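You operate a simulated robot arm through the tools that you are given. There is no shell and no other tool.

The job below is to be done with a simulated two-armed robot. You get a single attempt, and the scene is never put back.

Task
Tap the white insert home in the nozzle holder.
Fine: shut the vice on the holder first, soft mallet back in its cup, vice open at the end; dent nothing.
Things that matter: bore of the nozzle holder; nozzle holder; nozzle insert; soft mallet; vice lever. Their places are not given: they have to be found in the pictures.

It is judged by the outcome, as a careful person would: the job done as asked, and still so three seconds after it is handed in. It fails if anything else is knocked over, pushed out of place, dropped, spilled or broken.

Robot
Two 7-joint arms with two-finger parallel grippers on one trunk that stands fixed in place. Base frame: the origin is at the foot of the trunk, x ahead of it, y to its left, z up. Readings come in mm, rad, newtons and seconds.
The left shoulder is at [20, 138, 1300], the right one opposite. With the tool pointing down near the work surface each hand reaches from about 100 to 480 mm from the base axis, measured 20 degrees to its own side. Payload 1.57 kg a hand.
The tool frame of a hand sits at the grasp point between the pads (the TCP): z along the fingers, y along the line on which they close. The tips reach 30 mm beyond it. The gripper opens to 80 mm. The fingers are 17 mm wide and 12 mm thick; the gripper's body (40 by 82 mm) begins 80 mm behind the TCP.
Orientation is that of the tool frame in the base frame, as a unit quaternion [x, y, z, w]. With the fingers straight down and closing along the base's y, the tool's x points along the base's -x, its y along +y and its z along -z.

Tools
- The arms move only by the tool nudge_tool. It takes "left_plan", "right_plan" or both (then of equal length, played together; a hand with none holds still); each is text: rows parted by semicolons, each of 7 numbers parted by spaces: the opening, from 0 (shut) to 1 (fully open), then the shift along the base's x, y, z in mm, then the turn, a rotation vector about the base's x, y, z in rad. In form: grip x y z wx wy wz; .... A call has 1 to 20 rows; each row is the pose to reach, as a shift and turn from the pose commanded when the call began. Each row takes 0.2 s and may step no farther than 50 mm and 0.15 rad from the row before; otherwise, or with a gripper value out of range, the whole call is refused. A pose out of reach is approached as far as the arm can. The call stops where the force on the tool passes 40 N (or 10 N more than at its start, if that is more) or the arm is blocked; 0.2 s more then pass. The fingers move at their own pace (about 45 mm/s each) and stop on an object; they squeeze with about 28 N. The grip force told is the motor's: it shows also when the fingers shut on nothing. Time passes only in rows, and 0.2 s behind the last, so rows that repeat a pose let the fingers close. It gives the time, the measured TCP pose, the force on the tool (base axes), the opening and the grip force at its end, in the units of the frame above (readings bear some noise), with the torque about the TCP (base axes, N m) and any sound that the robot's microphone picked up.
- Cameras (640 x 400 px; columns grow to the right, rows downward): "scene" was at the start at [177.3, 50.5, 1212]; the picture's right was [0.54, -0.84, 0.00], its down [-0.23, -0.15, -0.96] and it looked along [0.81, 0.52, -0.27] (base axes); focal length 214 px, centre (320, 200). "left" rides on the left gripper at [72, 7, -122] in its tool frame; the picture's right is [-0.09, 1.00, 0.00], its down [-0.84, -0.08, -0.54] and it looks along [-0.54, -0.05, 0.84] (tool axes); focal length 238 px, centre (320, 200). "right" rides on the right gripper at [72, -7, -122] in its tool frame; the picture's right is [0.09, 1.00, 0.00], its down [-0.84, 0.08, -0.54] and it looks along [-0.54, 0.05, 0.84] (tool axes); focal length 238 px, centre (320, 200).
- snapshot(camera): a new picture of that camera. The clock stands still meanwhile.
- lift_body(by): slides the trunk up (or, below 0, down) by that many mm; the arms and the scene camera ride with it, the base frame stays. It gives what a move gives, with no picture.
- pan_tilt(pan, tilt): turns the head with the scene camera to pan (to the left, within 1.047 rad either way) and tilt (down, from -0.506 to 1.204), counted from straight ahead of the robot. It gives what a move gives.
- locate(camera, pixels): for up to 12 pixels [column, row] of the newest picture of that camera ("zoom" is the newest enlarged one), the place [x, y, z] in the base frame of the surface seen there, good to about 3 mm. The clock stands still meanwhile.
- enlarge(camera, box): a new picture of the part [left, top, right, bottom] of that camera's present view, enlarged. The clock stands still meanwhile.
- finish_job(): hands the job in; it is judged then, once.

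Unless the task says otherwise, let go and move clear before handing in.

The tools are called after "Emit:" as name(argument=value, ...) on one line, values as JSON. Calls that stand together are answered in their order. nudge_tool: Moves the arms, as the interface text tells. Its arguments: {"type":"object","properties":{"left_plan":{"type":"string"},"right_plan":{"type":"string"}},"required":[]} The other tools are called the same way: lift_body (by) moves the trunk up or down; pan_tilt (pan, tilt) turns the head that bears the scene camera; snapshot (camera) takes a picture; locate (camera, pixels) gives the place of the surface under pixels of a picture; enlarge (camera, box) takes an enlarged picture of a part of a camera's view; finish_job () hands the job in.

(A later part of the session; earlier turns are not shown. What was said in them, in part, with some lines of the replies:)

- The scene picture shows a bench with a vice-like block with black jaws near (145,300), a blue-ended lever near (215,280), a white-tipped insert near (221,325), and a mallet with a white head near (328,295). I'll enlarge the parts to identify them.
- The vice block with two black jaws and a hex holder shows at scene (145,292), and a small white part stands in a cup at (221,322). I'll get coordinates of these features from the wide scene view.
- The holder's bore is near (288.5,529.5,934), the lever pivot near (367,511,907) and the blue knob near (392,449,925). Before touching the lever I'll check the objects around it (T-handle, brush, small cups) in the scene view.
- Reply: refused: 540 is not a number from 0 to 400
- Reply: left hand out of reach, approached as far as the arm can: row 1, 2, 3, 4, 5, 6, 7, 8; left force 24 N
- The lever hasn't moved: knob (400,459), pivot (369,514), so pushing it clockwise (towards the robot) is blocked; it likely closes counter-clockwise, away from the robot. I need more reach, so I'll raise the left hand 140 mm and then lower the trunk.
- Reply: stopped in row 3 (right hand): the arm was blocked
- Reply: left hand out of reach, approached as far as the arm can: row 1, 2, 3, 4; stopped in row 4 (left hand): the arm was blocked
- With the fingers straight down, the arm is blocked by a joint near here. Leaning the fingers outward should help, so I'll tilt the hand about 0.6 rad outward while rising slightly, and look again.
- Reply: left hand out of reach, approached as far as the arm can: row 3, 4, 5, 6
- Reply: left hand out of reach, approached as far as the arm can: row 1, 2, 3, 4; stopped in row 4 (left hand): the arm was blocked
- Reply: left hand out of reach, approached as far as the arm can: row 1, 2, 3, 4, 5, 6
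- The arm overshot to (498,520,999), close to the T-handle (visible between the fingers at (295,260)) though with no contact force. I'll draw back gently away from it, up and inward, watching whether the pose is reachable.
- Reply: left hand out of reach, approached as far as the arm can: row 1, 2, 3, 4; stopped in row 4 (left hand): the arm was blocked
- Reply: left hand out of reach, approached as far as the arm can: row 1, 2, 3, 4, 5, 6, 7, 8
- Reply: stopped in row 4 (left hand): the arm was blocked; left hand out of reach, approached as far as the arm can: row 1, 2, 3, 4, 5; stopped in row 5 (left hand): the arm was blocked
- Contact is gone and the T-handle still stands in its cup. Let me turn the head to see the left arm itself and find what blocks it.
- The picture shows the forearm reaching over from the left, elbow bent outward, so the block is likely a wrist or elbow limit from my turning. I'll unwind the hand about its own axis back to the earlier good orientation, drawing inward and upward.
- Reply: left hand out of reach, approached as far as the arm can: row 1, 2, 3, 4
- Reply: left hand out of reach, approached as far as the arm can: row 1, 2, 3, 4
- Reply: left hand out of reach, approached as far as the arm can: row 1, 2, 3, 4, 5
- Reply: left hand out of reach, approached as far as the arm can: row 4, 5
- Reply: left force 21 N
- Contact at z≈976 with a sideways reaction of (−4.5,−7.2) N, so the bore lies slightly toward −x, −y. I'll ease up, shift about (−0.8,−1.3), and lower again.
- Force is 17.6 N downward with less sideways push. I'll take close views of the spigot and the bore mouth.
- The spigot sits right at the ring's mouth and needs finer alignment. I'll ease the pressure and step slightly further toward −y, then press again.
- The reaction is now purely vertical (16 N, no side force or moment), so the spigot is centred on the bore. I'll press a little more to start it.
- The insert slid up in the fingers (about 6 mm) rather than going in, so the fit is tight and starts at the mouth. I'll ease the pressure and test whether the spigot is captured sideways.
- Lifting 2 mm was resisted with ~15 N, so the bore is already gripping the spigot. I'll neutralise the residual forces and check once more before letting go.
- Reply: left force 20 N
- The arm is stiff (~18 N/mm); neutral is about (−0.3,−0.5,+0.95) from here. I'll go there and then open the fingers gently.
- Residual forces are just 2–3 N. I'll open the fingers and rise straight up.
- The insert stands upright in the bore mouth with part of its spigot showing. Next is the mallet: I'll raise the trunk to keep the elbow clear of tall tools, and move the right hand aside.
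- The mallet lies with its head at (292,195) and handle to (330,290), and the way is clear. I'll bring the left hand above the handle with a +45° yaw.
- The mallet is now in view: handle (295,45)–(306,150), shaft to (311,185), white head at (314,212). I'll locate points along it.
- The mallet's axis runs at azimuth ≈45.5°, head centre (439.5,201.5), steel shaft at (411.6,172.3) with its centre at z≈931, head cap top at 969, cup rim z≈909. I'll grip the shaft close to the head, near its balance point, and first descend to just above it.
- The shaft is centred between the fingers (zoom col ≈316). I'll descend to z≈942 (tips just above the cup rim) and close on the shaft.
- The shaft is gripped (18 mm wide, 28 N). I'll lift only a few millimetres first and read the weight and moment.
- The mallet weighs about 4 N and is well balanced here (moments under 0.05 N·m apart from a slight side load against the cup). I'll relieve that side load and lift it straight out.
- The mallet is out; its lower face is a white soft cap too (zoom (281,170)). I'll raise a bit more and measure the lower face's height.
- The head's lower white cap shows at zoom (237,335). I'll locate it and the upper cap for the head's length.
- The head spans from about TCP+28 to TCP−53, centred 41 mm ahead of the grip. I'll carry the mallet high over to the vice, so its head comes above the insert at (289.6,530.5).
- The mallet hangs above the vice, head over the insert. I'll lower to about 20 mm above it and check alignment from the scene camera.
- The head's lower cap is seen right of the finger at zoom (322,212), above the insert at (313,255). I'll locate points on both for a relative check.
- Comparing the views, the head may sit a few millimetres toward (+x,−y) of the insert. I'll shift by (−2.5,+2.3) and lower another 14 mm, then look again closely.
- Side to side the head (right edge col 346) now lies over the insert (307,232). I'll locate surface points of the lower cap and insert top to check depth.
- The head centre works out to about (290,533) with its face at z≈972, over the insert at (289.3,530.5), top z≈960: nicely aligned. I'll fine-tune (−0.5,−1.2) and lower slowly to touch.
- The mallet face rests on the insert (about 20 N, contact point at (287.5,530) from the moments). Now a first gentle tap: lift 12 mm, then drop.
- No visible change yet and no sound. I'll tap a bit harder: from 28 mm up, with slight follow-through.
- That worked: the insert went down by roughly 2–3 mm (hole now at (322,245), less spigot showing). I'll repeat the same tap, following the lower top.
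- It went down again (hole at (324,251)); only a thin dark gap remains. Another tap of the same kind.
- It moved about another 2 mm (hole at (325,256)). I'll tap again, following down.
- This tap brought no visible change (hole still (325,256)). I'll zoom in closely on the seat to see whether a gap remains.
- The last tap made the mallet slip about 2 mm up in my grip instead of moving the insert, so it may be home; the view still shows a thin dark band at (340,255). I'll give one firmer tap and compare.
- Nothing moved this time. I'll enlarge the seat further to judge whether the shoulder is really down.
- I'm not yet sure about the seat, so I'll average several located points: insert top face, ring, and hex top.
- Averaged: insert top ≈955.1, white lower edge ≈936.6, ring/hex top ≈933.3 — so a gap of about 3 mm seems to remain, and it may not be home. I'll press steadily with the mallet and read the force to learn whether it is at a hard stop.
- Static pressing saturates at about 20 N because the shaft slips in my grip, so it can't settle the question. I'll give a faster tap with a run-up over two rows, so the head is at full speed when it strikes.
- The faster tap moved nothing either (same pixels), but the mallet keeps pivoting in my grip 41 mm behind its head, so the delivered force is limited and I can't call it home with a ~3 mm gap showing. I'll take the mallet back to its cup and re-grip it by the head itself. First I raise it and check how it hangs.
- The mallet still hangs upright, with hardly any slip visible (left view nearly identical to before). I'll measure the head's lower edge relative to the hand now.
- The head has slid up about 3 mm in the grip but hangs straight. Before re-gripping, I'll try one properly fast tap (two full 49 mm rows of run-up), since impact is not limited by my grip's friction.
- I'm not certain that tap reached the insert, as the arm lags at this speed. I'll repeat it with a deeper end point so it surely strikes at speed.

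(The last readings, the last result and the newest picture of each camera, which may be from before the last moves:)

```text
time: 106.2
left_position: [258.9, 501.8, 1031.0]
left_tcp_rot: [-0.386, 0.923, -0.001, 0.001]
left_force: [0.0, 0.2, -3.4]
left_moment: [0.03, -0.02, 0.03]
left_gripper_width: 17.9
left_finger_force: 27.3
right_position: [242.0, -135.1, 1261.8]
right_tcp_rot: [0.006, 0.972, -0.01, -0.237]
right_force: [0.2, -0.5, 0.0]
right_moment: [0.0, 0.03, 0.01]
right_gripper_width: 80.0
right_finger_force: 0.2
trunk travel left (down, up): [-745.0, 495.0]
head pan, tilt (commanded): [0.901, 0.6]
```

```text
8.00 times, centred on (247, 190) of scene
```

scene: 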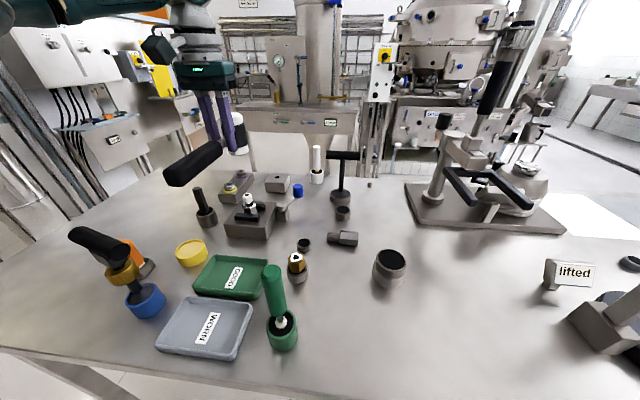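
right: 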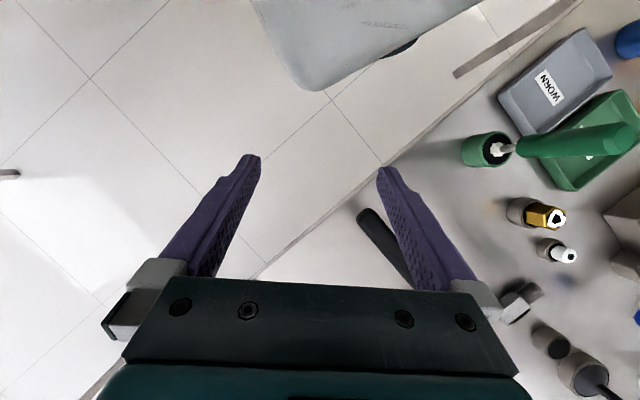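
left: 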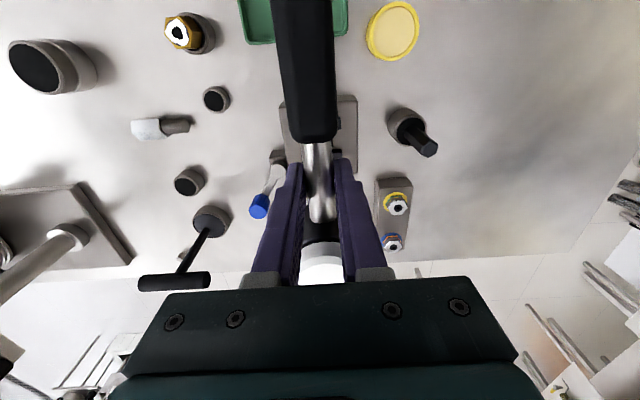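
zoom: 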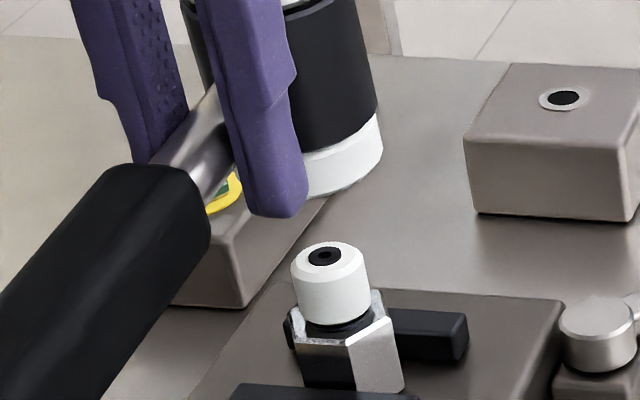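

Again a firm strike (the shaft slipped ~1 mm more in my grip) and the insert did not move a pixel, even at far higher speed than the taps that moved it 2–3 mm each. It is at a hard stop, i.e. home. Now I'll carry the mallet back over its cup.

Emit:
nudge_tool(left_plan="0.05 0 0 45 0 0 0; 0.05 0 0 92 0 0 0; 0.05 8 -18 92 0 0 0; 0.05 23 -50 92 0 0 0; 0.05 40 -86 92 0 0 0; 0.05 57 -123 92 0 0 0; 0.05 74 -160 92 0 0 0; 0.05 91 -197 92 0 0 0; 0.05 108 -234 92 0 0 0; 0.05 125 -271 92 0 0 0; 0.05 140 -304 92 0 0 0; 0.05 152.4 -330.5 92 0 0 0; 0.05 152.4 -330.5 92 0 0 0")

Emit:
pan_tilt(pan=0.4, tilt=0.75)

Emit:
nudge_tool(left_plan="0.05 0 0 -40 0 0 0; 0.05 0 0 -80 0 0 0; 0.05 0 0 -110 0 0 0; 0.05 0 0 -110 0 0 0")

Emit:
enlarge(camera="scene", box=[240, 130, 360, 290])

Emit:
snapshot(camera="left")

```text
time: 109.0
left_position: [413.1, 171.9, 1122.7]
left_tcp_rot: [-0.387, 0.922, 0.0, 0.001]
left_force: [-0.1, -1.0, -2.8]
left_moment: [0.05, -0.05, 0.01]
left_gripper_width: 17.5
left_finger_force: 28.3
right_position: [243.4, -134.7, 1260.0]
right_tcp_rot: [0.007, 0.971, -0.009, -0.237]
right_force: [-0.3, -0.9, 0.0]
right_moment: [0.03, -0.03, 0.0]
right_gripper_width: 80.2
right_finger_force: 0.0
trunk travel left (down, up): [-745.0, 495.0]
head pan, tilt (commanded): [0.901, 0.6]
```

```text
time: 109.9
left_position: [412.8, 172.8, 1122.7]
left_tcp_rot: [-0.386, 0.922, -0.001, 0.001]
left_force: [-0.3, 0.6, -2.8]
left_moment: [0.05, -0.02, 0.05]
left_gripper_width: 17.7
left_finger_force: 27.9
right_position: [242.7, -135.0, 1261.0]
right_tcp_rot: [0.007, 0.971, -0.008, -0.237]
right_force: [-0.8, 0.5, 0.5]
right_moment: [0.0, 0.03, 0.0]
right_gripper_width: 80.3
right_finger_force: 0.1
trunk travel left (down, up): [-745.0, 495.0]
head pan, tilt (commanded): [0.4, 0.75]
```

```text
time: 110.9
left_position: [412.0, 171.3, 1012.3]
left_tcp_rot: [-0.386, 0.923, -0.001, 0.0]
left_force: [0.4, 0.1, -3.0]
left_moment: [0.01, -0.02, 0.0]
left_gripper_width: 17.7
left_finger_force: 27.7
right_position: [243.1, -135.8, 1260.7]
right_tcp_rot: [0.007, 0.971, -0.009, -0.238]
right_force: [-0.2, -0.2, 0.3]
right_moment: [0.01, -0.02, 0.03]
right_gripper_width: 80.0
right_finger_force: 0.1
trunk travel left (down, up): [-745.0, 495.0]
head pan, tilt (commanded): [0.4, 0.75]
```

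```text
2.50 times, centred on (300, 210) of scene
```

zoom: 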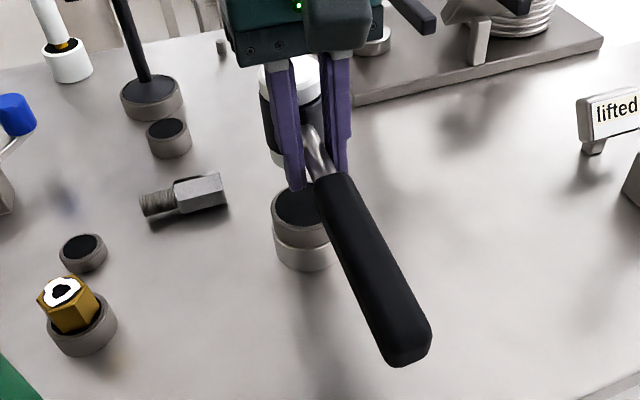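

```text
taken
```

left: 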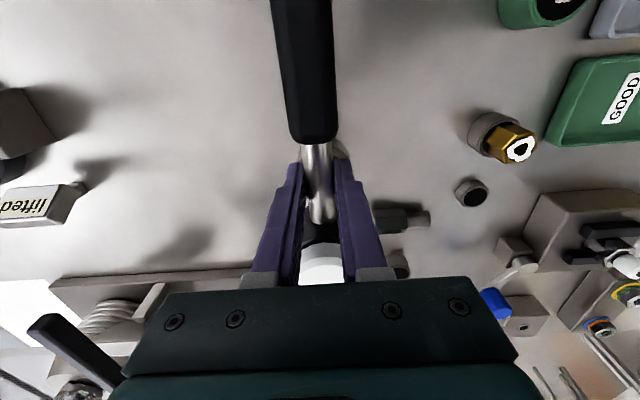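

The mallet hangs just as when I lifted it, above its cup (zoom (302,215)). I'll correct by (−0.9,−0.3) and lower it to the cup's rim, then slowly in.

Emit:
nudge_tool(left_plan="0.05 -0.9 -0.3 -20 0 0 0; 0.05 -0.9 -0.3 -38 0 0 0; 0.05 -0.9 -0.3 -47 0 0 0; 0.05 -0.9 -0.3 -51 0 0 0; 0.05 -0.9 -0.3 -55 0 0 0; 0.05 -0.9 -0.3 -58 0 0 0")

Emit:
enlarge(camera="scene", box=[260, 160, 330, 250])

```text
time: 112.3
left_position: [412.1, 170.9, 954.9]
left_tcp_rot: [-0.386, 0.922, -0.002, 0.001]
left_force: [3.1, -1.0, -3.6]
left_moment: [-0.12, 0.13, -0.15]
left_gripper_width: 17.7
left_finger_force: 28.1
right_position: [244.5, -134.6, 1261.2]
right_tcp_rot: [0.007, 0.971, -0.009, -0.237]
right_force: [-0.3, -0.2, -0.1]
right_moment: [0.0, -0.04, -0.02]
right_gripper_width: 79.8
right_finger_force: 0.0
trunk travel left (down, up): [-745.0, 495.0]
head pan, tilt (commanded): [0.4, 0.75]
```

```text
4.44 times, centred on (295, 205) of scene
```

zoom: 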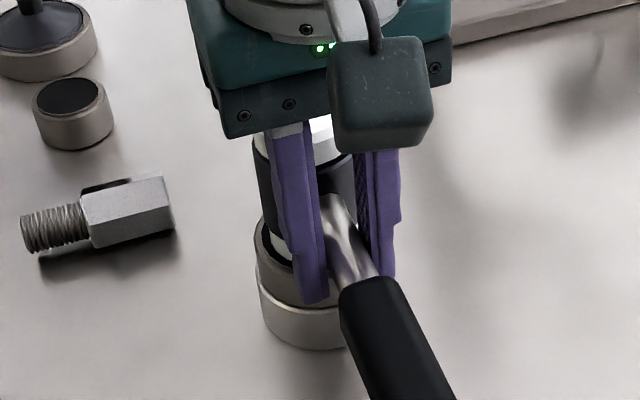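

The head is entering the cup with a slight side touch (3 N). I'll follow that push a little and continue lowering.

Emit:
nudge_tool(left_plan="0.05 0.2 -0.1 -2 0 0 0; 0.05 0.2 -0.1 -5 0 0 0; 0.05 0.2 -0.1 -8 0 0 0; 0.05 0.2 -0.1 -11 0 0 0; 0.05 0.2 -0.1 -13 0 0 0")

Emit:
enlarge(camera="scene", box=[260, 160, 330, 250])

```text
time: 113.5
left_position: [411.1, 171.2, 940.6]
left_tcp_rot: [-0.386, 0.922, -0.002, 0.001]
left_force: [1.7, -3.0, -3.1]
left_moment: [0.11, -0.02, -0.19]
left_gripper_width: 17.5
left_finger_force: 28.1
right_position: [243.5, -135.9, 1261.5]
right_tcp_rot: [0.007, 0.972, -0.009, -0.237]
right_force: [1.1, -0.1, -0.3]
right_moment: [-0.02, -0.03, 0.02]
right_gripper_width: 80.1
right_finger_force: 0.0
trunk travel left (down, up): [-745.0, 495.0]
head pan, tilt (commanded): [0.4, 0.75]
```

```text
4.44 times, centred on (295, 205) of scene
```

zoom: 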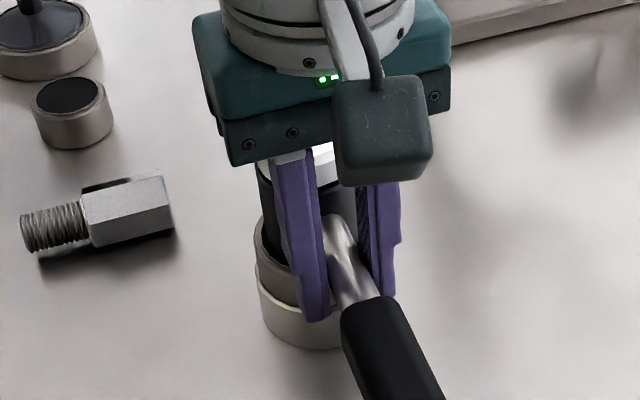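

Almost down; the weight is still on the hand. I'll go on in 1 mm steps until the cup takes it.

Emit:
nudge_tool(left_plan="0.05 0 -0.1 -1 0 0 0; 0.05 0 -0.1 -2 0 0 0; 0.05 0 -0.1 -3 0 0 0; 0.05 0 -0.1 -3 0 0 0")

```text
time: 114.5
left_position: [413.0, 172.0, 939.7]
left_tcp_rot: [-0.386, 0.922, 0.0, 0.0]
left_force: [0.4, -1.0, -3.2]
left_moment: [0.06, 0.01, -0.2]
left_gripper_width: 17.6
left_finger_force: 28.1
right_position: [243.2, -135.5, 1261.5]
right_tcp_rot: [0.006, 0.972, -0.009, -0.236]
right_force: [-0.2, -0.1, -0.3]
right_moment: [0.0, 0.0, 0.01]
right_gripper_width: 79.9
right_finger_force: 0.0
trunk travel left (down, up): [-745.0, 495.0]
head pan, tilt (commanded): [0.4, 0.75]
```

Still hanging free. A few more millimetres, stepwise.

Emit:
nudge_tool(left_plan="0.05 0 0 -1 0 0 0; 0.05 0 0 -1 0 0 0")

Emit:
nudge_tool(left_plan="0.05 0 0 -1 0 0 0; 0.05 0 0 -1 0 0 0")

Emit:
enlarge(camera="scene", box=[260, 160, 330, 250])

```text
time: 115.1
left_position: [411.5, 171.0, 938.7]
left_tcp_rot: [-0.386, 0.922, -0.001, 0.0]
left_force: [1.8, -1.0, -3.3]
left_moment: [-0.01, 0.06, -0.22]
left_gripper_width: 17.8
left_finger_force: 28.2
right_position: [242.7, -135.5, 1262.5]
right_tcp_rot: [0.007, 0.972, -0.009, -0.237]
right_force: [0.2, 0.1, -0.5]
right_moment: [-0.02, 0.0, -0.04]
right_gripper_width: 80.0
right_finger_force: 0.1
trunk travel left (down, up): [-745.0, 495.0]
head pan, tilt (commanded): [0.4, 0.75]
```

```text
time: 115.7
left_position: [411.7, 171.1, 937.7]
left_tcp_rot: [-0.386, 0.922, -0.001, 0.0]
left_force: [0.9, -1.8, -0.4]
left_moment: [0.08, 0.0, -0.2]
left_gripper_width: 17.8
left_finger_force: 28.5
right_position: [244.3, -134.8, 1261.3]
right_tcp_rot: [0.007, 0.971, -0.009, -0.237]
right_force: [-0.2, 0.0, -0.4]
right_moment: [0.02, 0.01, 0.03]
right_gripper_width: 79.9
right_finger_force: 0.1
trunk travel left (down, up): [-745.0, 495.0]
head pan, tilt (commanded): [0.4, 0.75]
```

```text
4.44 times, centred on (295, 205) of scene
```

zoom: 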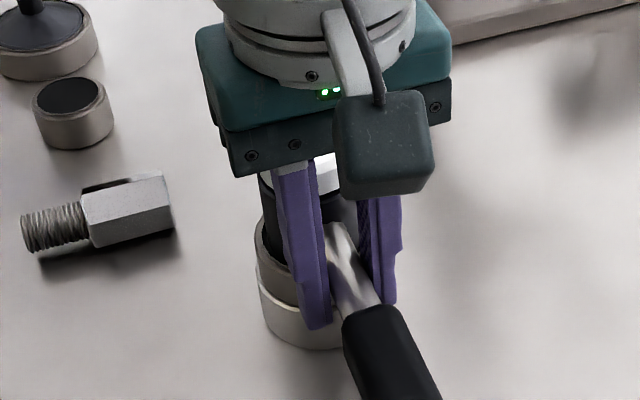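

At z≈937.7 the cup carries the weight. I'll open the fingers and rise straight up.

Emit:
nudge_tool(left_plan="0.2 0 0 0 0 0 0; 0.4 0 0 0 0 0 0; 0.6 0 0 0 0 0 0; 0.6 0 0 0 0 0 0; 0.6 0 0 20 0 0 0; 0.7 0 0 60 0 0 0; 0.8 0 0 110 0 0 0; 0.8 0 0 110 0 0 0")

Emit:
snapshot(camera="scene")

Emit:
enlarge(camera="scene", box=[250, 160, 370, 310])

```text
time: 117.5
left_position: [412.3, 171.6, 1047.1]
left_tcp_rot: [-0.386, 0.922, -0.001, 0.0]
left_force: [0.6, -0.2, 0.5]
left_moment: [-0.03, 0.04, -0.02]
left_gripper_width: 64.2
left_finger_force: 0.2
right_position: [243.3, -134.9, 1261.6]
right_tcp_rot: [0.006, 0.972, -0.009, -0.237]
right_force: [-0.1, 0.1, 0.2]
right_moment: [-0.01, 0.0, 0.04]
right_gripper_width: 79.7
right_finger_force: 0.1
trunk travel left (down, up): [-745.0, 495.0]
head pan, tilt (commanded): [0.4, 0.75]
```

```text
taken
```

scene: 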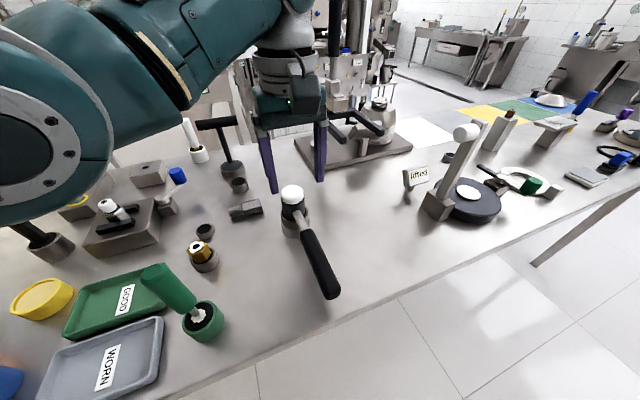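

```text
2.67 times, centred on (310, 235) of scene
```

zoom: 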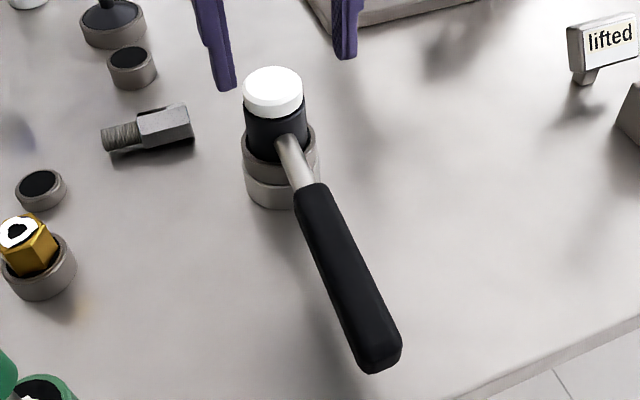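

The mallet is back in its cup just as before. Next I'll open the vice: move the left hand toward the lever with a tilted orientation (leaning 40° outward, closing axis azimuth ≈65°) that suits the whole swing back.

Emit:
nudge_tool(left_plan="0.8 0 10 30 0.062 -0.01 -0.105; 0.8 -3 35 60 0.123 -0.02 -0.209; 0.8 -7 62 75 0.185 -0.031 -0.314; 0.8 -11 90 80 0.246 -0.041 -0.419; 0.8 -15 118 80 0.308 -0.051 -0.523; 0.8 -19 146 80 0.37 -0.061 -0.628; 0.8 -23 174 80 0.431 -0.071 -0.732; 0.7 -27 202 75 0.493 -0.082 -0.837; 0.7 -31 228 70 0.554 -0.092 -0.942; 0.7 -35 252 65 0.616 -0.102 -1.046; 0.6 -38 274 60 0.677 -0.112 -1.151; 0.6 -41 293 56 0.739 -0.122 -1.256; 0.6 -41 293 56 0.739 -0.122 -1.256")

Emit:
pan_tilt(pan=0.9, tilt=0.65)

Emit:
snapshot(camera="scene")

Emit:
snapshot(camera="left")

```text
time: 120.3
left_position: [370.3, 465.3, 1104.2]
left_tcp_rot: [0.242, 0.908, 0.289, 0.182]
left_force: [-0.2, 0.0, -0.5]
left_moment: [0.0, 0.0, 0.02]
left_gripper_width: 48.3
left_finger_force: 0.1
right_position: [243.1, -134.8, 1261.3]
right_tcp_rot: [0.006, 0.972, -0.009, -0.236]
right_force: [0.3, 0.5, 0.4]
right_moment: [-0.03, -0.01, -0.01]
right_gripper_width: 79.9
right_finger_force: 0.1
trunk travel left (down, up): [-745.0, 495.0]
head pan, tilt (commanded): [0.4, 0.75]
```

```text
time: 121.2
left_position: [370.4, 465.6, 1103.7]
left_tcp_rot: [0.241, 0.909, 0.289, 0.182]
left_force: [-0.2, -0.5, -0.3]
left_moment: [-0.01, 0.01, 0.03]
left_gripper_width: 47.9
left_finger_force: 0.1
right_position: [243.0, -135.4, 1260.7]
right_tcp_rot: [0.007, 0.972, -0.009, -0.236]
right_force: [0.1, 0.9, -0.6]
right_moment: [-0.05, 0.0, 0.0]
right_gripper_width: 80.1
right_finger_force: 0.1
trunk travel left (down, up): [-745.0, 495.0]
head pan, tilt (commanded): [0.901, 0.649]
```

```text
taken
```

scene: 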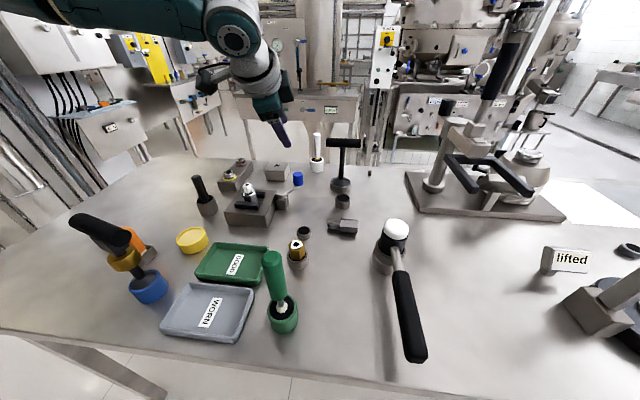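

```text
taken
```

left: 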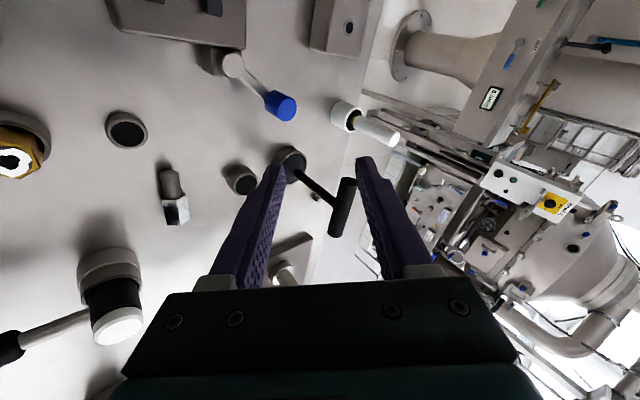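

The pose is reached and everything stands. I'll lower the trunk by 80 mm for reach, which also gives a flatter view of the insert's seat.

Emit:
lift_body(by=-80)

Emit:
snapshot(camera="scene")

Emit:
enlarge(camera="scene", box=[220, 130, 300, 190])

Emit:
locate(camera="left", pixels=[[280, 105], [275, 100], [288, 108], [233, 65], [255, 85]])

```text
time: 122.4
left_position: [370.9, 465.7, 1022.4]
left_tcp_rot: [0.241, 0.908, 0.289, 0.182]
left_force: [0.0, 0.4, -0.6]
left_moment: [-0.02, -0.02, 0.02]
left_gripper_width: 48.2
left_finger_force: 0.1
right_position: [243.0, -135.0, 1181.6]
right_tcp_rot: [0.006, 0.971, -0.009, -0.237]
right_force: [-0.5, 0.0, 0.7]
right_moment: [-0.01, 0.01, 0.04]
right_gripper_width: 80.1
right_finger_force: 0.0
trunk travel left (down, up): [-665.0, 575.0]
head pan, tilt (commanded): [0.901, 0.649]
```

```text
taken
```

scene: 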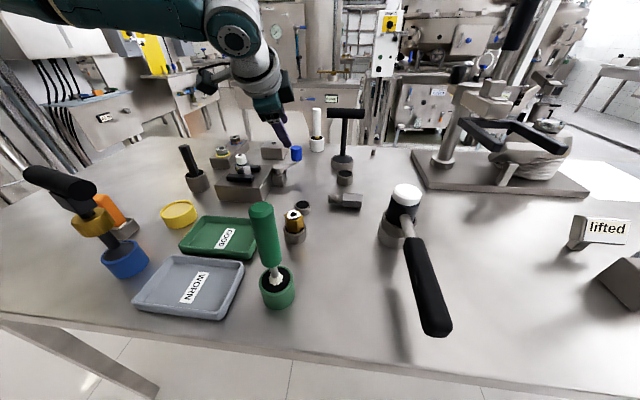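

```text
6.67 times, centred on (260, 160) of scene
```

zoom: 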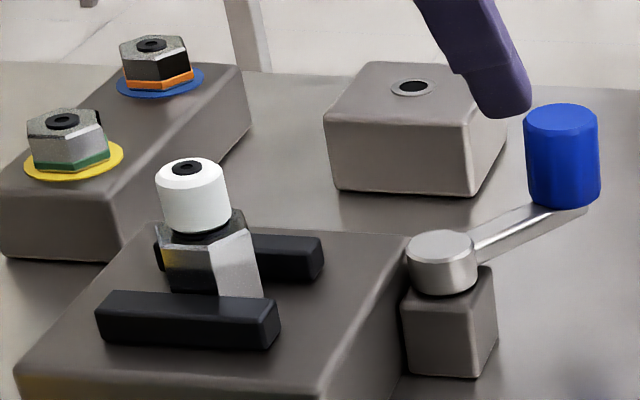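

```text
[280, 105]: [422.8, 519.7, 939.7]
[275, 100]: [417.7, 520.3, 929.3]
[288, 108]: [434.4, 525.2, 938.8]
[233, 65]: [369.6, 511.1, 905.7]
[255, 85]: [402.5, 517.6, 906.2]
```

Emit:
enlarge(camera="scene", box=[232, 148, 256, 172])

Emit:
locate(camera="zoom", pixels=[[320, 180], [300, 182], [280, 178], [340, 176], [320, 200], [300, 205], [320, 215], [300, 225], [340, 210], [320, 60], [300, 55], [350, 50]])

```text
16.00 times, centred on (244, 160) of scene
```

zoom: 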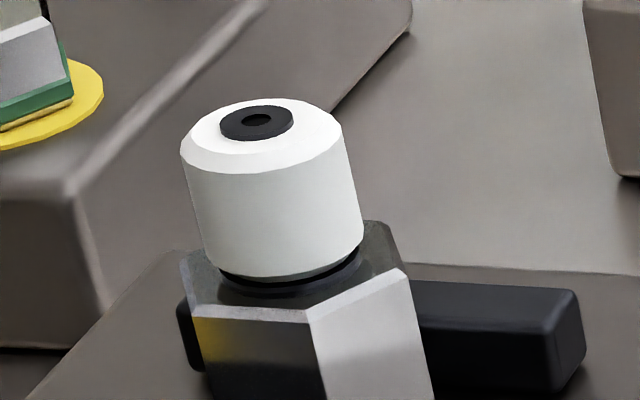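

```text
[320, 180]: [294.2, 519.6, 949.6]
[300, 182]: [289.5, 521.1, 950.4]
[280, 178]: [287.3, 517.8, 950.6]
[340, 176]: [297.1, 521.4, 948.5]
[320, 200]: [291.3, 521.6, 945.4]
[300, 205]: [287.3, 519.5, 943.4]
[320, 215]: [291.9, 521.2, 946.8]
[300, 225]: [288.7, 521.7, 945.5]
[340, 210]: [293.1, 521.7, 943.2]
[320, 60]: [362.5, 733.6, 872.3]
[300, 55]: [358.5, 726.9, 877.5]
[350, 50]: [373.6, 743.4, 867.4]
```

From this flatter view only a thin dark line shows between the white shoulder and the ring. I'll probe a vertical strip of points through it.

Emit:
locate(camera="zoom", pixels=[[285, 260], [285, 266], [285, 272], [285, 276], [285, 280], [285, 284], [285, 288], [285, 292], [285, 296], [285, 300], [285, 304], [285, 308]])

Emit:
locate(camera="zoom", pixels=[[250, 270], [250, 276], [250, 280], [250, 284], [250, 288], [250, 292], [320, 266], [320, 270], [320, 274], [320, 278], [320, 282], [320, 286]])

Emit:
locate(camera="zoom", pixels=[[200, 140], [210, 130], [230, 150], [250, 152], [270, 150], [290, 145], [310, 135], [325, 120], [300, 110], [270, 104], [230, 110], [215, 120]])

```text
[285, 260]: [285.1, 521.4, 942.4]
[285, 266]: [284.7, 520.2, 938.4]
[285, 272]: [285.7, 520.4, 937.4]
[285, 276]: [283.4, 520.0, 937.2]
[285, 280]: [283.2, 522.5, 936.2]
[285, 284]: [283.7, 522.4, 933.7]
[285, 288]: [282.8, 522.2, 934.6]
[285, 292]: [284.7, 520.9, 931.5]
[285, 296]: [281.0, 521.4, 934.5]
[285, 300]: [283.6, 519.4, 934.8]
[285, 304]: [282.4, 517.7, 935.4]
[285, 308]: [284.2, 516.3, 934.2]
```

```text
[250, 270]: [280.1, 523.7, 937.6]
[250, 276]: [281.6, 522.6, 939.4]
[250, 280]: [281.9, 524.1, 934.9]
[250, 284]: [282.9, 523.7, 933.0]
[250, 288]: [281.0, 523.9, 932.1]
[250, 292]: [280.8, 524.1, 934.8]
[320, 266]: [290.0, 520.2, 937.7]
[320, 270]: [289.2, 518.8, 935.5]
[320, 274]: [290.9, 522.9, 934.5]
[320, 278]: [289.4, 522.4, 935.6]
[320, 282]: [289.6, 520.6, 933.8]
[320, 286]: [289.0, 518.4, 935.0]
```

```text
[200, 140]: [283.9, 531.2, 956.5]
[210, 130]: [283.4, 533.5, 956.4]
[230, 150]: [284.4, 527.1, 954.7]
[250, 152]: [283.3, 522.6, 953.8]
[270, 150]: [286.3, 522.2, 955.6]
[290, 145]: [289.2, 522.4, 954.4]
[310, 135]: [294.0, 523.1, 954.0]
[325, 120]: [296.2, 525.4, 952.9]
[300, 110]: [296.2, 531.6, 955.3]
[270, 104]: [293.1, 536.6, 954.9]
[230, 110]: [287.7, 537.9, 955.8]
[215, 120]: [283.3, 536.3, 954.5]
```

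The strip shows the white lower edge at z≈936.5, flush with the ring top (≈936.6 measured before insertion), with only the ring's own wall visible below. So the shoulder is seated: the insert is home. Now I'll advance along the tool axis to cage the blue knob at (430,522).

Emit:
nudge_tool(left_plan="0.625 13.6 13 -23 0 0 0; 0.625 27.2 26 -46 0 0 0; 0.625 38 36.3 -64 0 0 0; 0.625 38 36.3 -64 0 0 0")

Emit:
snapshot(camera="left")

Emit:
enlarge(camera="scene", box=[210, 100, 330, 200])

```text
time: 123.4
left_position: [408.9, 502.0, 958.8]
left_tcp_rot: [0.243, 0.908, 0.289, 0.181]
left_force: [0.3, 0.0, -0.3]
left_moment: [0.02, -0.02, 0.03]
left_gripper_width: 50.1
left_finger_force: 0.1
right_position: [243.1, -135.1, 1181.4]
right_tcp_rot: [0.006, 0.971, -0.01, -0.237]
right_force: [-0.1, 0.0, -0.5]
right_moment: [0.02, 0.02, -0.01]
right_gripper_width: 79.8
right_finger_force: 0.0
trunk travel left (down, up): [-665.0, 575.0]
head pan, tilt (commanded): [0.901, 0.649]
```

```text
taken
```

left: 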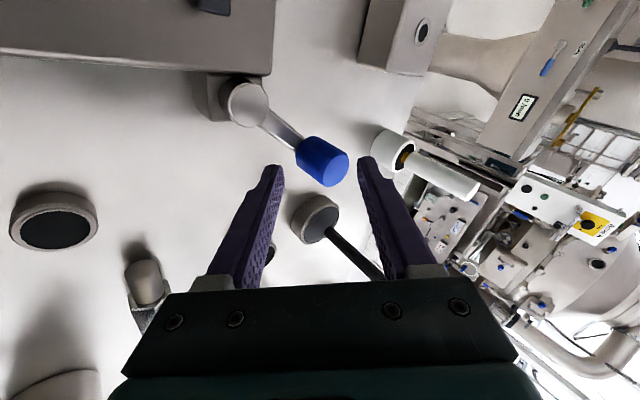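

```text
4.00 times, centred on (270, 150) of scene
```

zoom: 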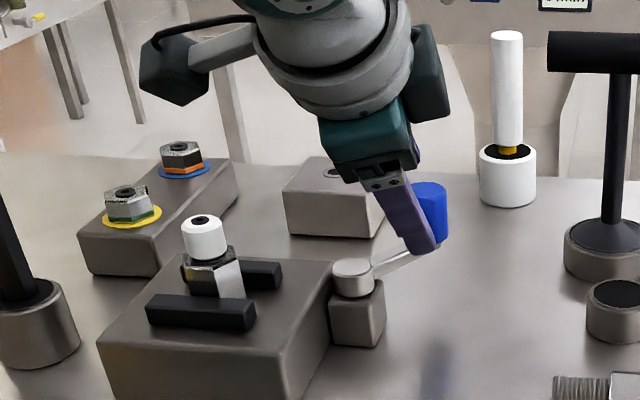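

The knob (322,162) is centred between the fingers. I'll go the last 36 mm in.

Emit:
nudge_tool(left_plan="0.625 6 6 -10 0 0 0; 0.625 12 11.5 -20 0 0 0; 0.625 16.4 15.6 -27.7 0 0 0; 0.625 16.4 15.6 -27.7 0 0 0")

Emit:
snapshot(camera="left")

```text
time: 124.4
left_position: [425.4, 516.2, 931.9]
left_tcp_rot: [0.242, 0.908, 0.289, 0.182]
left_force: [0.0, -0.8, -0.5]
left_moment: [0.0, -0.04, 0.01]
left_gripper_width: 51.1
left_finger_force: 0.2
right_position: [243.4, -135.0, 1182.5]
right_tcp_rot: [0.007, 0.971, -0.008, -0.237]
right_force: [-0.4, 0.6, -0.2]
right_moment: [0.01, -0.01, 0.03]
right_gripper_width: 80.1
right_finger_force: 0.1
trunk travel left (down, up): [-665.0, 575.0]
head pan, tilt (commanded): [0.901, 0.649]
```

```text
taken
```

left: 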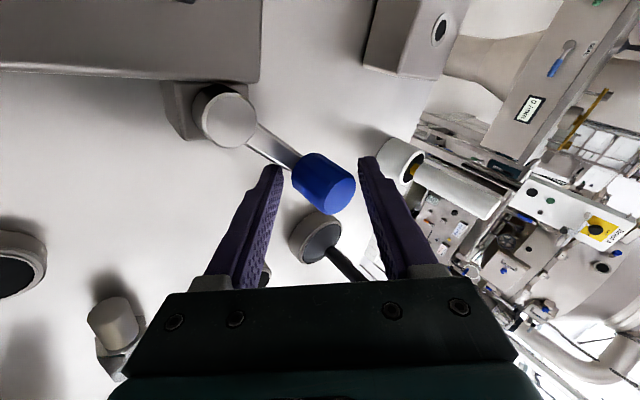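

The knob is caged. I'll now swing it back clockwise along its arc, far finger pulling, in small steps.

Emit:
nudge_tool(left_plan="0.625 0.6 -4.3 0 0 0 0; 0.625 0.95 -8.7 0 0 0 0; 0.625 0.9 -13 0 0 0 0; 0.625 0.7 -17.4 0 0 0 0; 0.625 0.1 -21.7 0 0 0 0; 0.625 -0.8 -26 0 0 0 0")

Emit:
snapshot(camera="left")

Emit:
enlarge(camera="scene", box=[210, 100, 330, 200])

```text
time: 125.8
left_position: [424.3, 492.8, 932.5]
left_tcp_rot: [0.241, 0.908, 0.289, 0.182]
left_force: [1.2, 1.2, 2.8]
left_moment: [0.03, -0.08, -0.05]
left_gripper_width: 52.4
left_finger_force: 1.2
right_position: [243.1, -134.1, 1181.6]
right_tcp_rot: [0.006, 0.972, -0.009, -0.237]
right_force: [0.4, -0.5, -0.7]
right_moment: [0.0, -0.02, -0.01]
right_gripper_width: 80.3
right_finger_force: 0.0
trunk travel left (down, up): [-665.0, 575.0]
head pan, tilt (commanded): [0.901, 0.649]
```

```text
taken
```

left: 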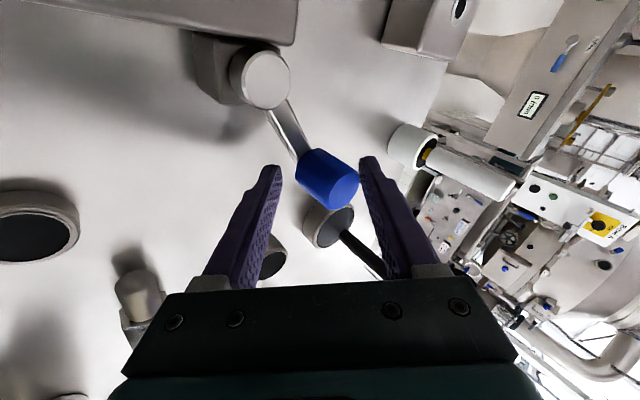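

```text
4.00 times, centred on (270, 150) of scene
```

zoom: 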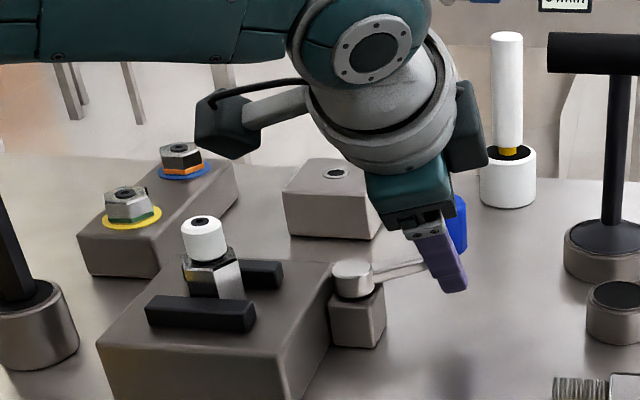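

The lever follows with about 3 N. I'll continue along the arc.

Emit:
nudge_tool(left_plan="0.625 -1.2 -4.2 0 0 0 0; 0.625 -2.6 -8.3 0 0 0 0; 0.625 -4.4 -12.3 0 0 0 0; 0.625 -6.4 -16.2 0 0 0 0; 0.625 -8.7 -19.9 0 0 0 0; 0.625 -11.2 -23.4 0 0 0 0; 0.625 -14 -26.8 0 0 0 0; 0.625 -17 -29.9 0 0 0 0")

Emit:
snapshot(camera="left")

```text
time: 127.6
left_position: [407.3, 461.3, 931.9]
left_tcp_rot: [0.242, 0.908, 0.289, 0.182]
left_force: [1.0, 2.0, 1.4]
left_moment: [0.01, -0.04, 0.0]
left_gripper_width: 51.6
left_finger_force: 1.1
right_position: [244.3, -134.5, 1179.9]
right_tcp_rot: [0.006, 0.971, -0.009, -0.237]
right_force: [-0.6, -0.3, 0.0]
right_moment: [0.04, -0.03, 0.01]
right_gripper_width: 80.0
right_finger_force: 0.0
trunk travel left (down, up): [-665.0, 575.0]
head pan, tilt (commanded): [0.901, 0.649]
```

```text
taken
```

left: 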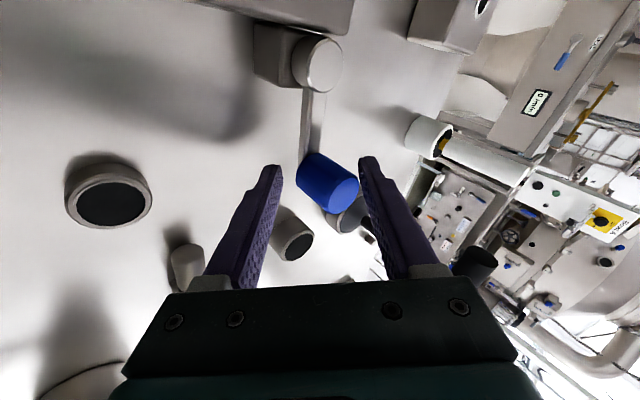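

Continuing to the open stop, with a small overrun to take up the finger gap.

Emit:
nudge_tool(left_plan="0.625 -3.3 -3 0 0 0 0; 0.625 -6.7 -5.7 0 0 0 0; 0.625 -10.3 -8.1 0 0 0 0; 0.625 -13.4 -10 0 0 0 0; 0.625 -16 -11.5 0 0 0 0; 0.625 -18.5 -12.9 0 0 0 0")

Emit:
snapshot(camera="left")

Emit:
enlarge(camera="scene", box=[210, 100, 330, 200])

```text
time: 129.0
left_position: [389.1, 448.6, 932.2]
left_tcp_rot: [0.241, 0.908, 0.289, 0.182]
left_force: [1.3, 0.4, 2.3]
left_moment: [0.0, -0.08, 0.01]
left_gripper_width: 52.1
left_finger_force: 1.8
right_position: [242.8, -134.5, 1181.7]
right_tcp_rot: [0.007, 0.971, -0.009, -0.237]
right_force: [-0.2, 0.6, -0.3]
right_moment: [-0.03, -0.02, -0.01]
right_gripper_width: 79.8
right_finger_force: 0.0
trunk travel left (down, up): [-665.0, 575.0]
head pan, tilt (commanded): [0.901, 0.649]
```

```text
taken
```

left: 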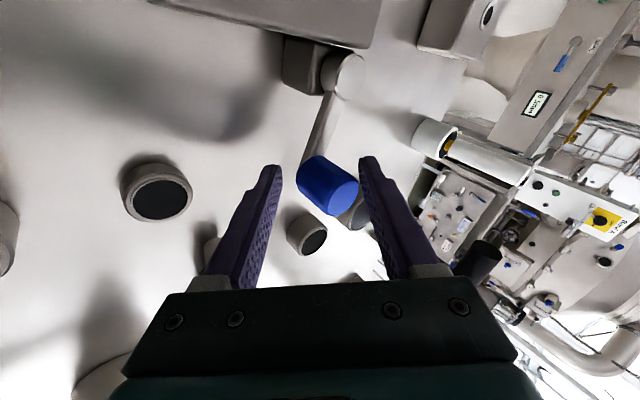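

```text
4.00 times, centred on (270, 150) of scene
```

zoom: 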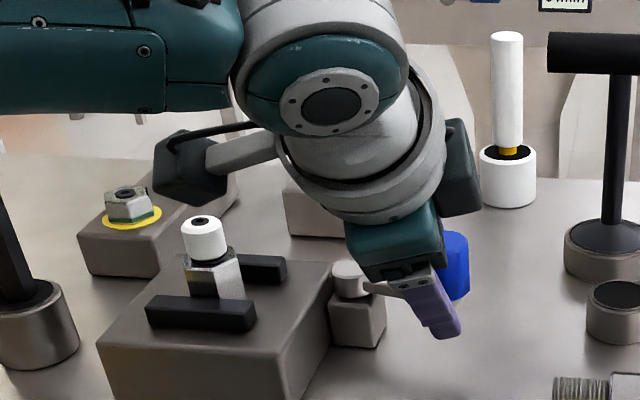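

The lever has nearly come back. I'll locate the knob to compare with its original place (≈(402,457)).

Emit:
locate(camera="left", pixels=[[338, 200], [330, 195], [346, 200], [345, 72], [325, 125]])

Emit:
nudge_tool(left_plan="0.625 -2.2 -1.2 0 0 0 0; 0.625 -4.4 -2.4 0 0 0 0; 0.625 -4.4 -2.4 0 0 0 0")

Emit:
locate(camera="left", pixels=[[338, 200]])

Emit:
snapshot(camera="left")

```text
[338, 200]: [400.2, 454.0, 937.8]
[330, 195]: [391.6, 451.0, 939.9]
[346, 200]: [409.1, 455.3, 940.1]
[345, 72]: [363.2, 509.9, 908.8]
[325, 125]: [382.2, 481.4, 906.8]
```

```text
time: 129.8
left_position: [384.9, 445.8, 933.6]
left_tcp_rot: [0.242, 0.908, 0.29, 0.182]
left_force: [2.1, 4.2, 3.0]
left_moment: [0.04, -0.02, 0.03]
left_gripper_width: 54.1
left_finger_force: 2.3
right_position: [242.0, -133.9, 1180.9]
right_tcp_rot: [0.006, 0.972, -0.009, -0.236]
right_force: [-0.3, -0.7, 0.1]
right_moment: [0.0, -0.03, 0.0]
right_gripper_width: 80.0
right_finger_force: 0.0
trunk travel left (down, up): [-665.0, 575.0]
head pan, tilt (commanded): [0.901, 0.649]
```

```text
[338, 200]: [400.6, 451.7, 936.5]
```

```text
taken
```

left: 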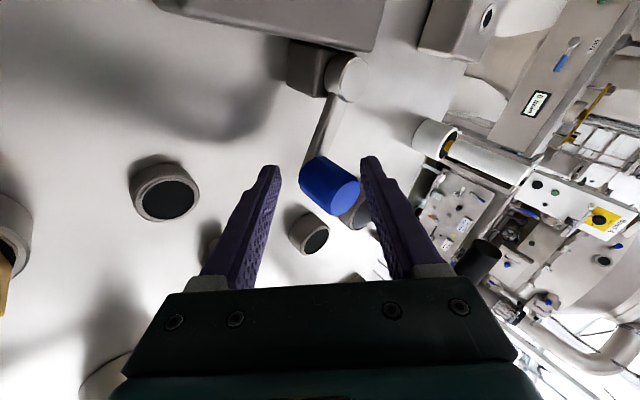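

The knob is at (400,453), its original open place, and resistance is rising (gripper pushed to 54 mm). One more small press to be sure it's on the stop.

Emit:
nudge_tool(left_plan="0.625 -2 -1.1 0 0 0 0; 0.625 -4 -2.2 0 0 0 0; 0.625 -4 -2.2 0 0 0 0")

Emit:
enlarge(camera="left", box=[250, 0, 400, 230])

```text
time: 130.6
left_position: [380.2, 445.6, 933.2]
left_tcp_rot: [0.241, 0.908, 0.291, 0.182]
left_force: [4.0, 6.7, 4.4]
left_moment: [0.06, -0.03, 0.1]
left_gripper_width: 57.1
left_finger_force: 4.4
right_position: [242.9, -133.9, 1181.2]
right_tcp_rot: [0.005, 0.972, -0.009, -0.236]
right_force: [-0.3, 0.3, 0.1]
right_moment: [0.01, 0.0, 0.01]
right_gripper_width: 79.9
right_finger_force: 0.1
trunk travel left (down, up): [-665.0, 575.0]
head pan, tilt (commanded): [0.901, 0.649]
```

```text
1.74 times, centred on (325, 115) of left
```

zoom: 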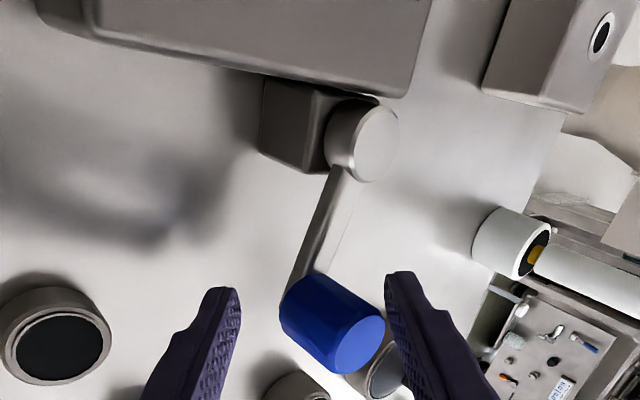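

The lever is on its open stop (finger yields at ~9 N, knob not moving). I'll relieve the finger and withdraw along the tool axis.

Emit:
nudge_tool(left_plan="0.625 3 3 0 0 0 0; 0.625 6 6 0 0 0 0; 0.625 1.3 1.6 7.7 0 0 0; 0.625 -8 -7 23 0 0 0; 0.625 -22 -20 46 0 0 0; 0.625 -40 -37 78 0 0 0; 0.625 -45 -42 110 0 0 0; 0.625 -45 -42 110 0 0 0")

Emit:
snapshot(camera="left")

Emit:
enlarge(camera="scene", box=[190, 110, 310, 210])

```text
time: 132.4
left_position: [334.8, 402.3, 1041.2]
left_tcp_rot: [0.242, 0.909, 0.288, 0.181]
left_force: [-0.7, 0.5, -0.4]
left_moment: [-0.01, -0.01, -0.02]
left_gripper_width: 49.9
left_finger_force: 0.1
right_position: [242.0, -134.5, 1181.5]
right_tcp_rot: [0.007, 0.972, -0.009, -0.237]
right_force: [1.3, -0.4, 0.2]
right_moment: [0.0, 0.03, -0.01]
right_gripper_width: 80.0
right_finger_force: 0.0
trunk travel left (down, up): [-665.0, 575.0]
head pan, tilt (commanded): [0.901, 0.649]
```

```text
taken
```

left: 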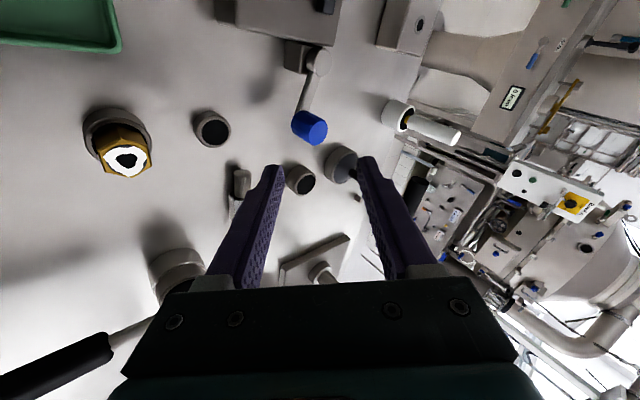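

```text
4.00 times, centred on (250, 160) of scene
```

zoom: 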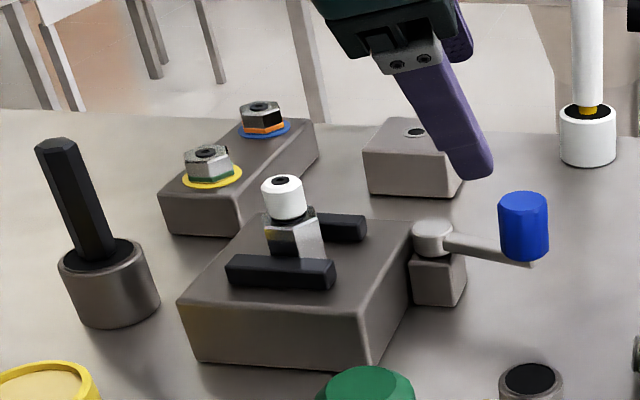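

The lever is back at its open position, the insert sits in the holder, and nothing else moved. I'll raise the trunk slightly and take a last look at the vice from above.

Emit:
lift_body(by=60)

Emit:
nudge_tool(left_plan="0.7 -14 14 3 -0.085 0.053 0.071; 0.8 -28 28 6 -0.17 0.107 0.143; 0.9 -42 42 9 -0.255 0.16 0.214; 1 -57 56 10 -0.339 0.213 0.285; 1 -71 70 10 -0.424 0.267 0.357; 1 -85 84 10 -0.509 0.32 0.428; 1 -100 115 10 -0.594 0.373 0.499; 1 -100 122 10 -0.594 0.373 0.499")

Emit:
snapshot(camera="left")

Emit:
enlarge(camera="left", box=[260, 100, 380, 230])

Emit:
snapshot(camera="scene")

```text
time: 133.4
left_position: [335.4, 402.8, 1100.7]
left_tcp_rot: [0.241, 0.909, 0.289, 0.182]
left_force: [0.2, -0.1, 1.1]
left_moment: [0.03, 0.0, 0.0]
left_gripper_width: 50.1
left_finger_force: 0.1
right_position: [242.6, -134.4, 1241.8]
right_tcp_rot: [0.006, 0.971, -0.009, -0.237]
right_force: [0.2, -0.2, 0.3]
right_moment: [0.02, -0.01, 0.02]
right_gripper_width: 80.2
right_finger_force: 0.0
trunk travel left (down, up): [-725.0, 515.0]
head pan, tilt (commanded): [0.901, 0.649]
```

```text
time: 135.2
left_position: [234.6, 524.6, 1110.4]
left_tcp_rot: [0.0, 1.0, 0.0, 0.001]
left_force: [-0.1, 0.4, 0.1]
left_moment: [0.03, 0.01, 0.0]
left_gripper_width: 80.0
left_finger_force: 0.1
right_position: [243.0, -134.5, 1241.6]
right_tcp_rot: [0.006, 0.972, -0.009, -0.237]
right_force: [0.0, 0.0, -1.0]
right_moment: [-0.01, 0.03, 0.02]
right_gripper_width: 80.4
right_finger_force: 0.0
trunk travel left (down, up): [-725.0, 515.0]
head pan, tilt (commanded): [0.901, 0.649]
```

```text
taken
```

left: 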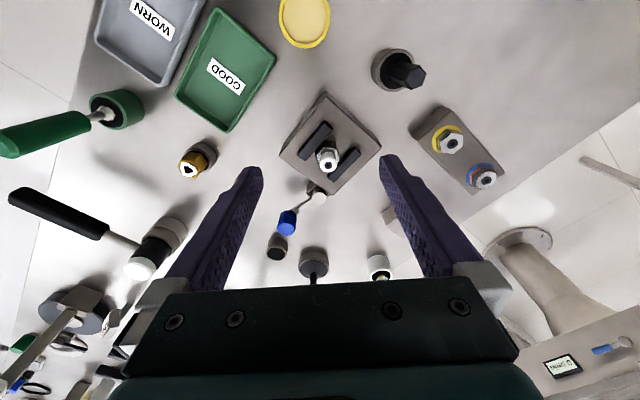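

```text
3.08 times, centred on (320, 165) of left
```

zoom: 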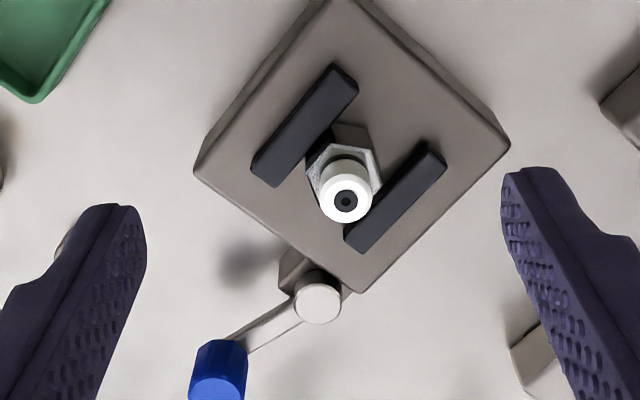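

```text
taken
```

scene: 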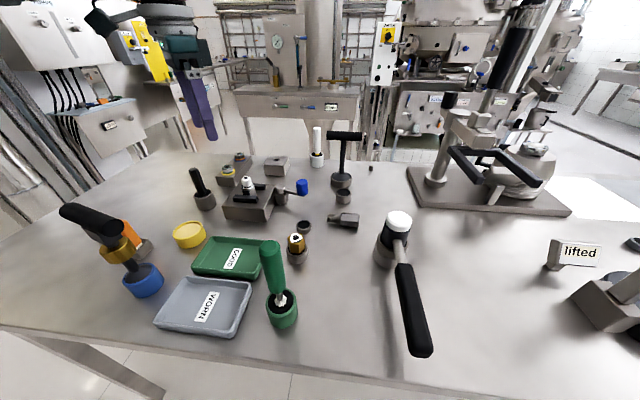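

The jaws are open again and the lever points as at the start. One last close-up of the insert's seat.

Emit:
enlarge(camera="left", box=[308, 138, 348, 178])

Emit:
enlarge(camera="scene", box=[236, 172, 260, 196])

```text
10.00 times, centred on (328, 158) of left
```

zoom: 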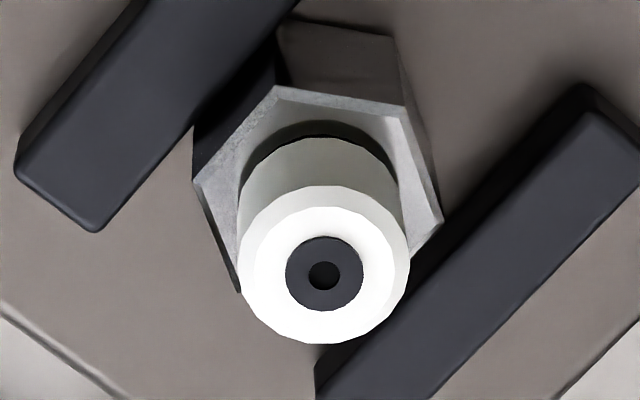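

```text
16.00 times, centred on (248, 184) of scene
```

zoom: 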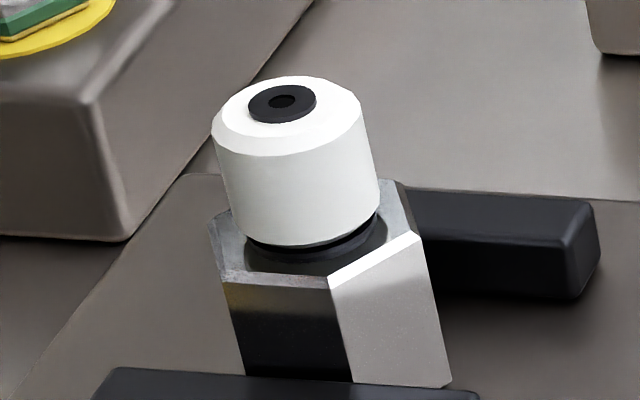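

The shoulder sits down on the ring (white edge z≈937, insert top z≈955, unmoved by the last firm taps), the vice is open and the mallet is in its cup. I'll move the left hand clear before handing in.

Emit:
nudge_tool(left_plan="1 0 -30 30 0 0 0; 1 -10 -70 50 0 0 0; 1 -20 -110 60 0 0 0; 1 -25 -150 70 0 0 0; 1 -25 -180 80 0 0 0; 1 -25 -180 80 0 0 0; 1 -25 -180 80 0 0 0")

Emit:
snapshot(camera="scene")

Emit:
enlarge(camera="scene", box=[180, 130, 340, 240])

```text
time: 136.8
left_position: [205.7, 342.1, 1182.9]
left_tcp_rot: [-0.007, 1.0, -0.01, -0.019]
left_force: [0.0, -0.3, -0.3]
left_moment: [0.02, 0.01, -0.02]
left_gripper_width: 80.1
left_finger_force: 0.1
right_position: [241.9, -134.7, 1241.1]
right_tcp_rot: [0.007, 0.971, -0.008, -0.237]
right_force: [-0.5, 1.8, 1.2]
right_moment: [0.0, -0.01, -0.04]
right_gripper_width: 80.2
right_finger_force: 0.0
trunk travel left (down, up): [-725.0, 515.0]
head pan, tilt (commanded): [0.901, 0.649]
```

```text
taken
```

scene: 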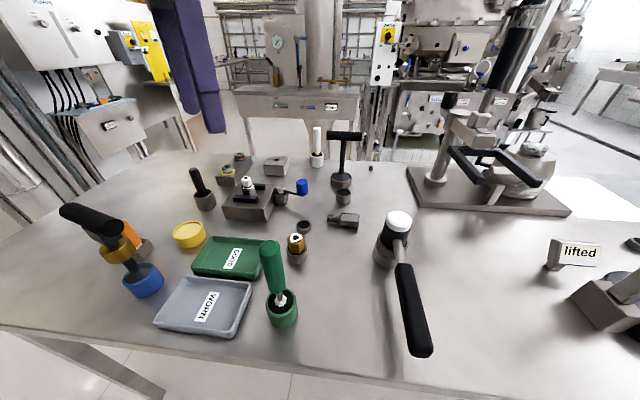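

```text
3.64 times, centred on (260, 185) of scene
```

zoom: 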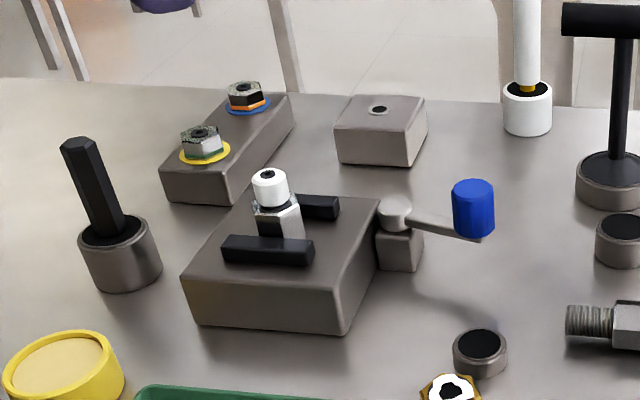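

The last pictures show the insert seated upright in the holder at (269,190), the vice lever back at its open place with the blue knob at (473,207), the mallet in its cup, and every other object where it was. Both hands are empty and clear, so I'm handing the job in.

Emit:
finish_job()

```text
The job is handed in.
```

I tapped the white insert into the holder until it stopped moving, put the mallet back in its cup, opened the vice and handed the job in. I believe the insert is home, but I could not confirm that directly.

- **Vice:** I shut it on the holder before tapping. At the end I swung the lever back to its open stop.
- **Insert:** Three taps with the soft mallet drove it down about 6 mm in all. The later, harder taps moved it no further, which points to a hard stop. Position readings around the white shoulder are good to only 1–2 mm. They put it somewhere between flush with the ring and about 1–2 mm proud of it.
- **Mallet:** It is back in its cup, lying as it was at the start. The shaft slipped about 4 mm in my grip during the later taps, which did no harm.
- **Contacts:** Early on, a finger pressed about 23 N on the lever's knob and the lever did not move. Later a finger touched the end of the T-handle's bar with about 12 N. The T-handle stayed upright in its cup, and I backed off both times. Nothing else looked knocked over or out of place in the last pictures.
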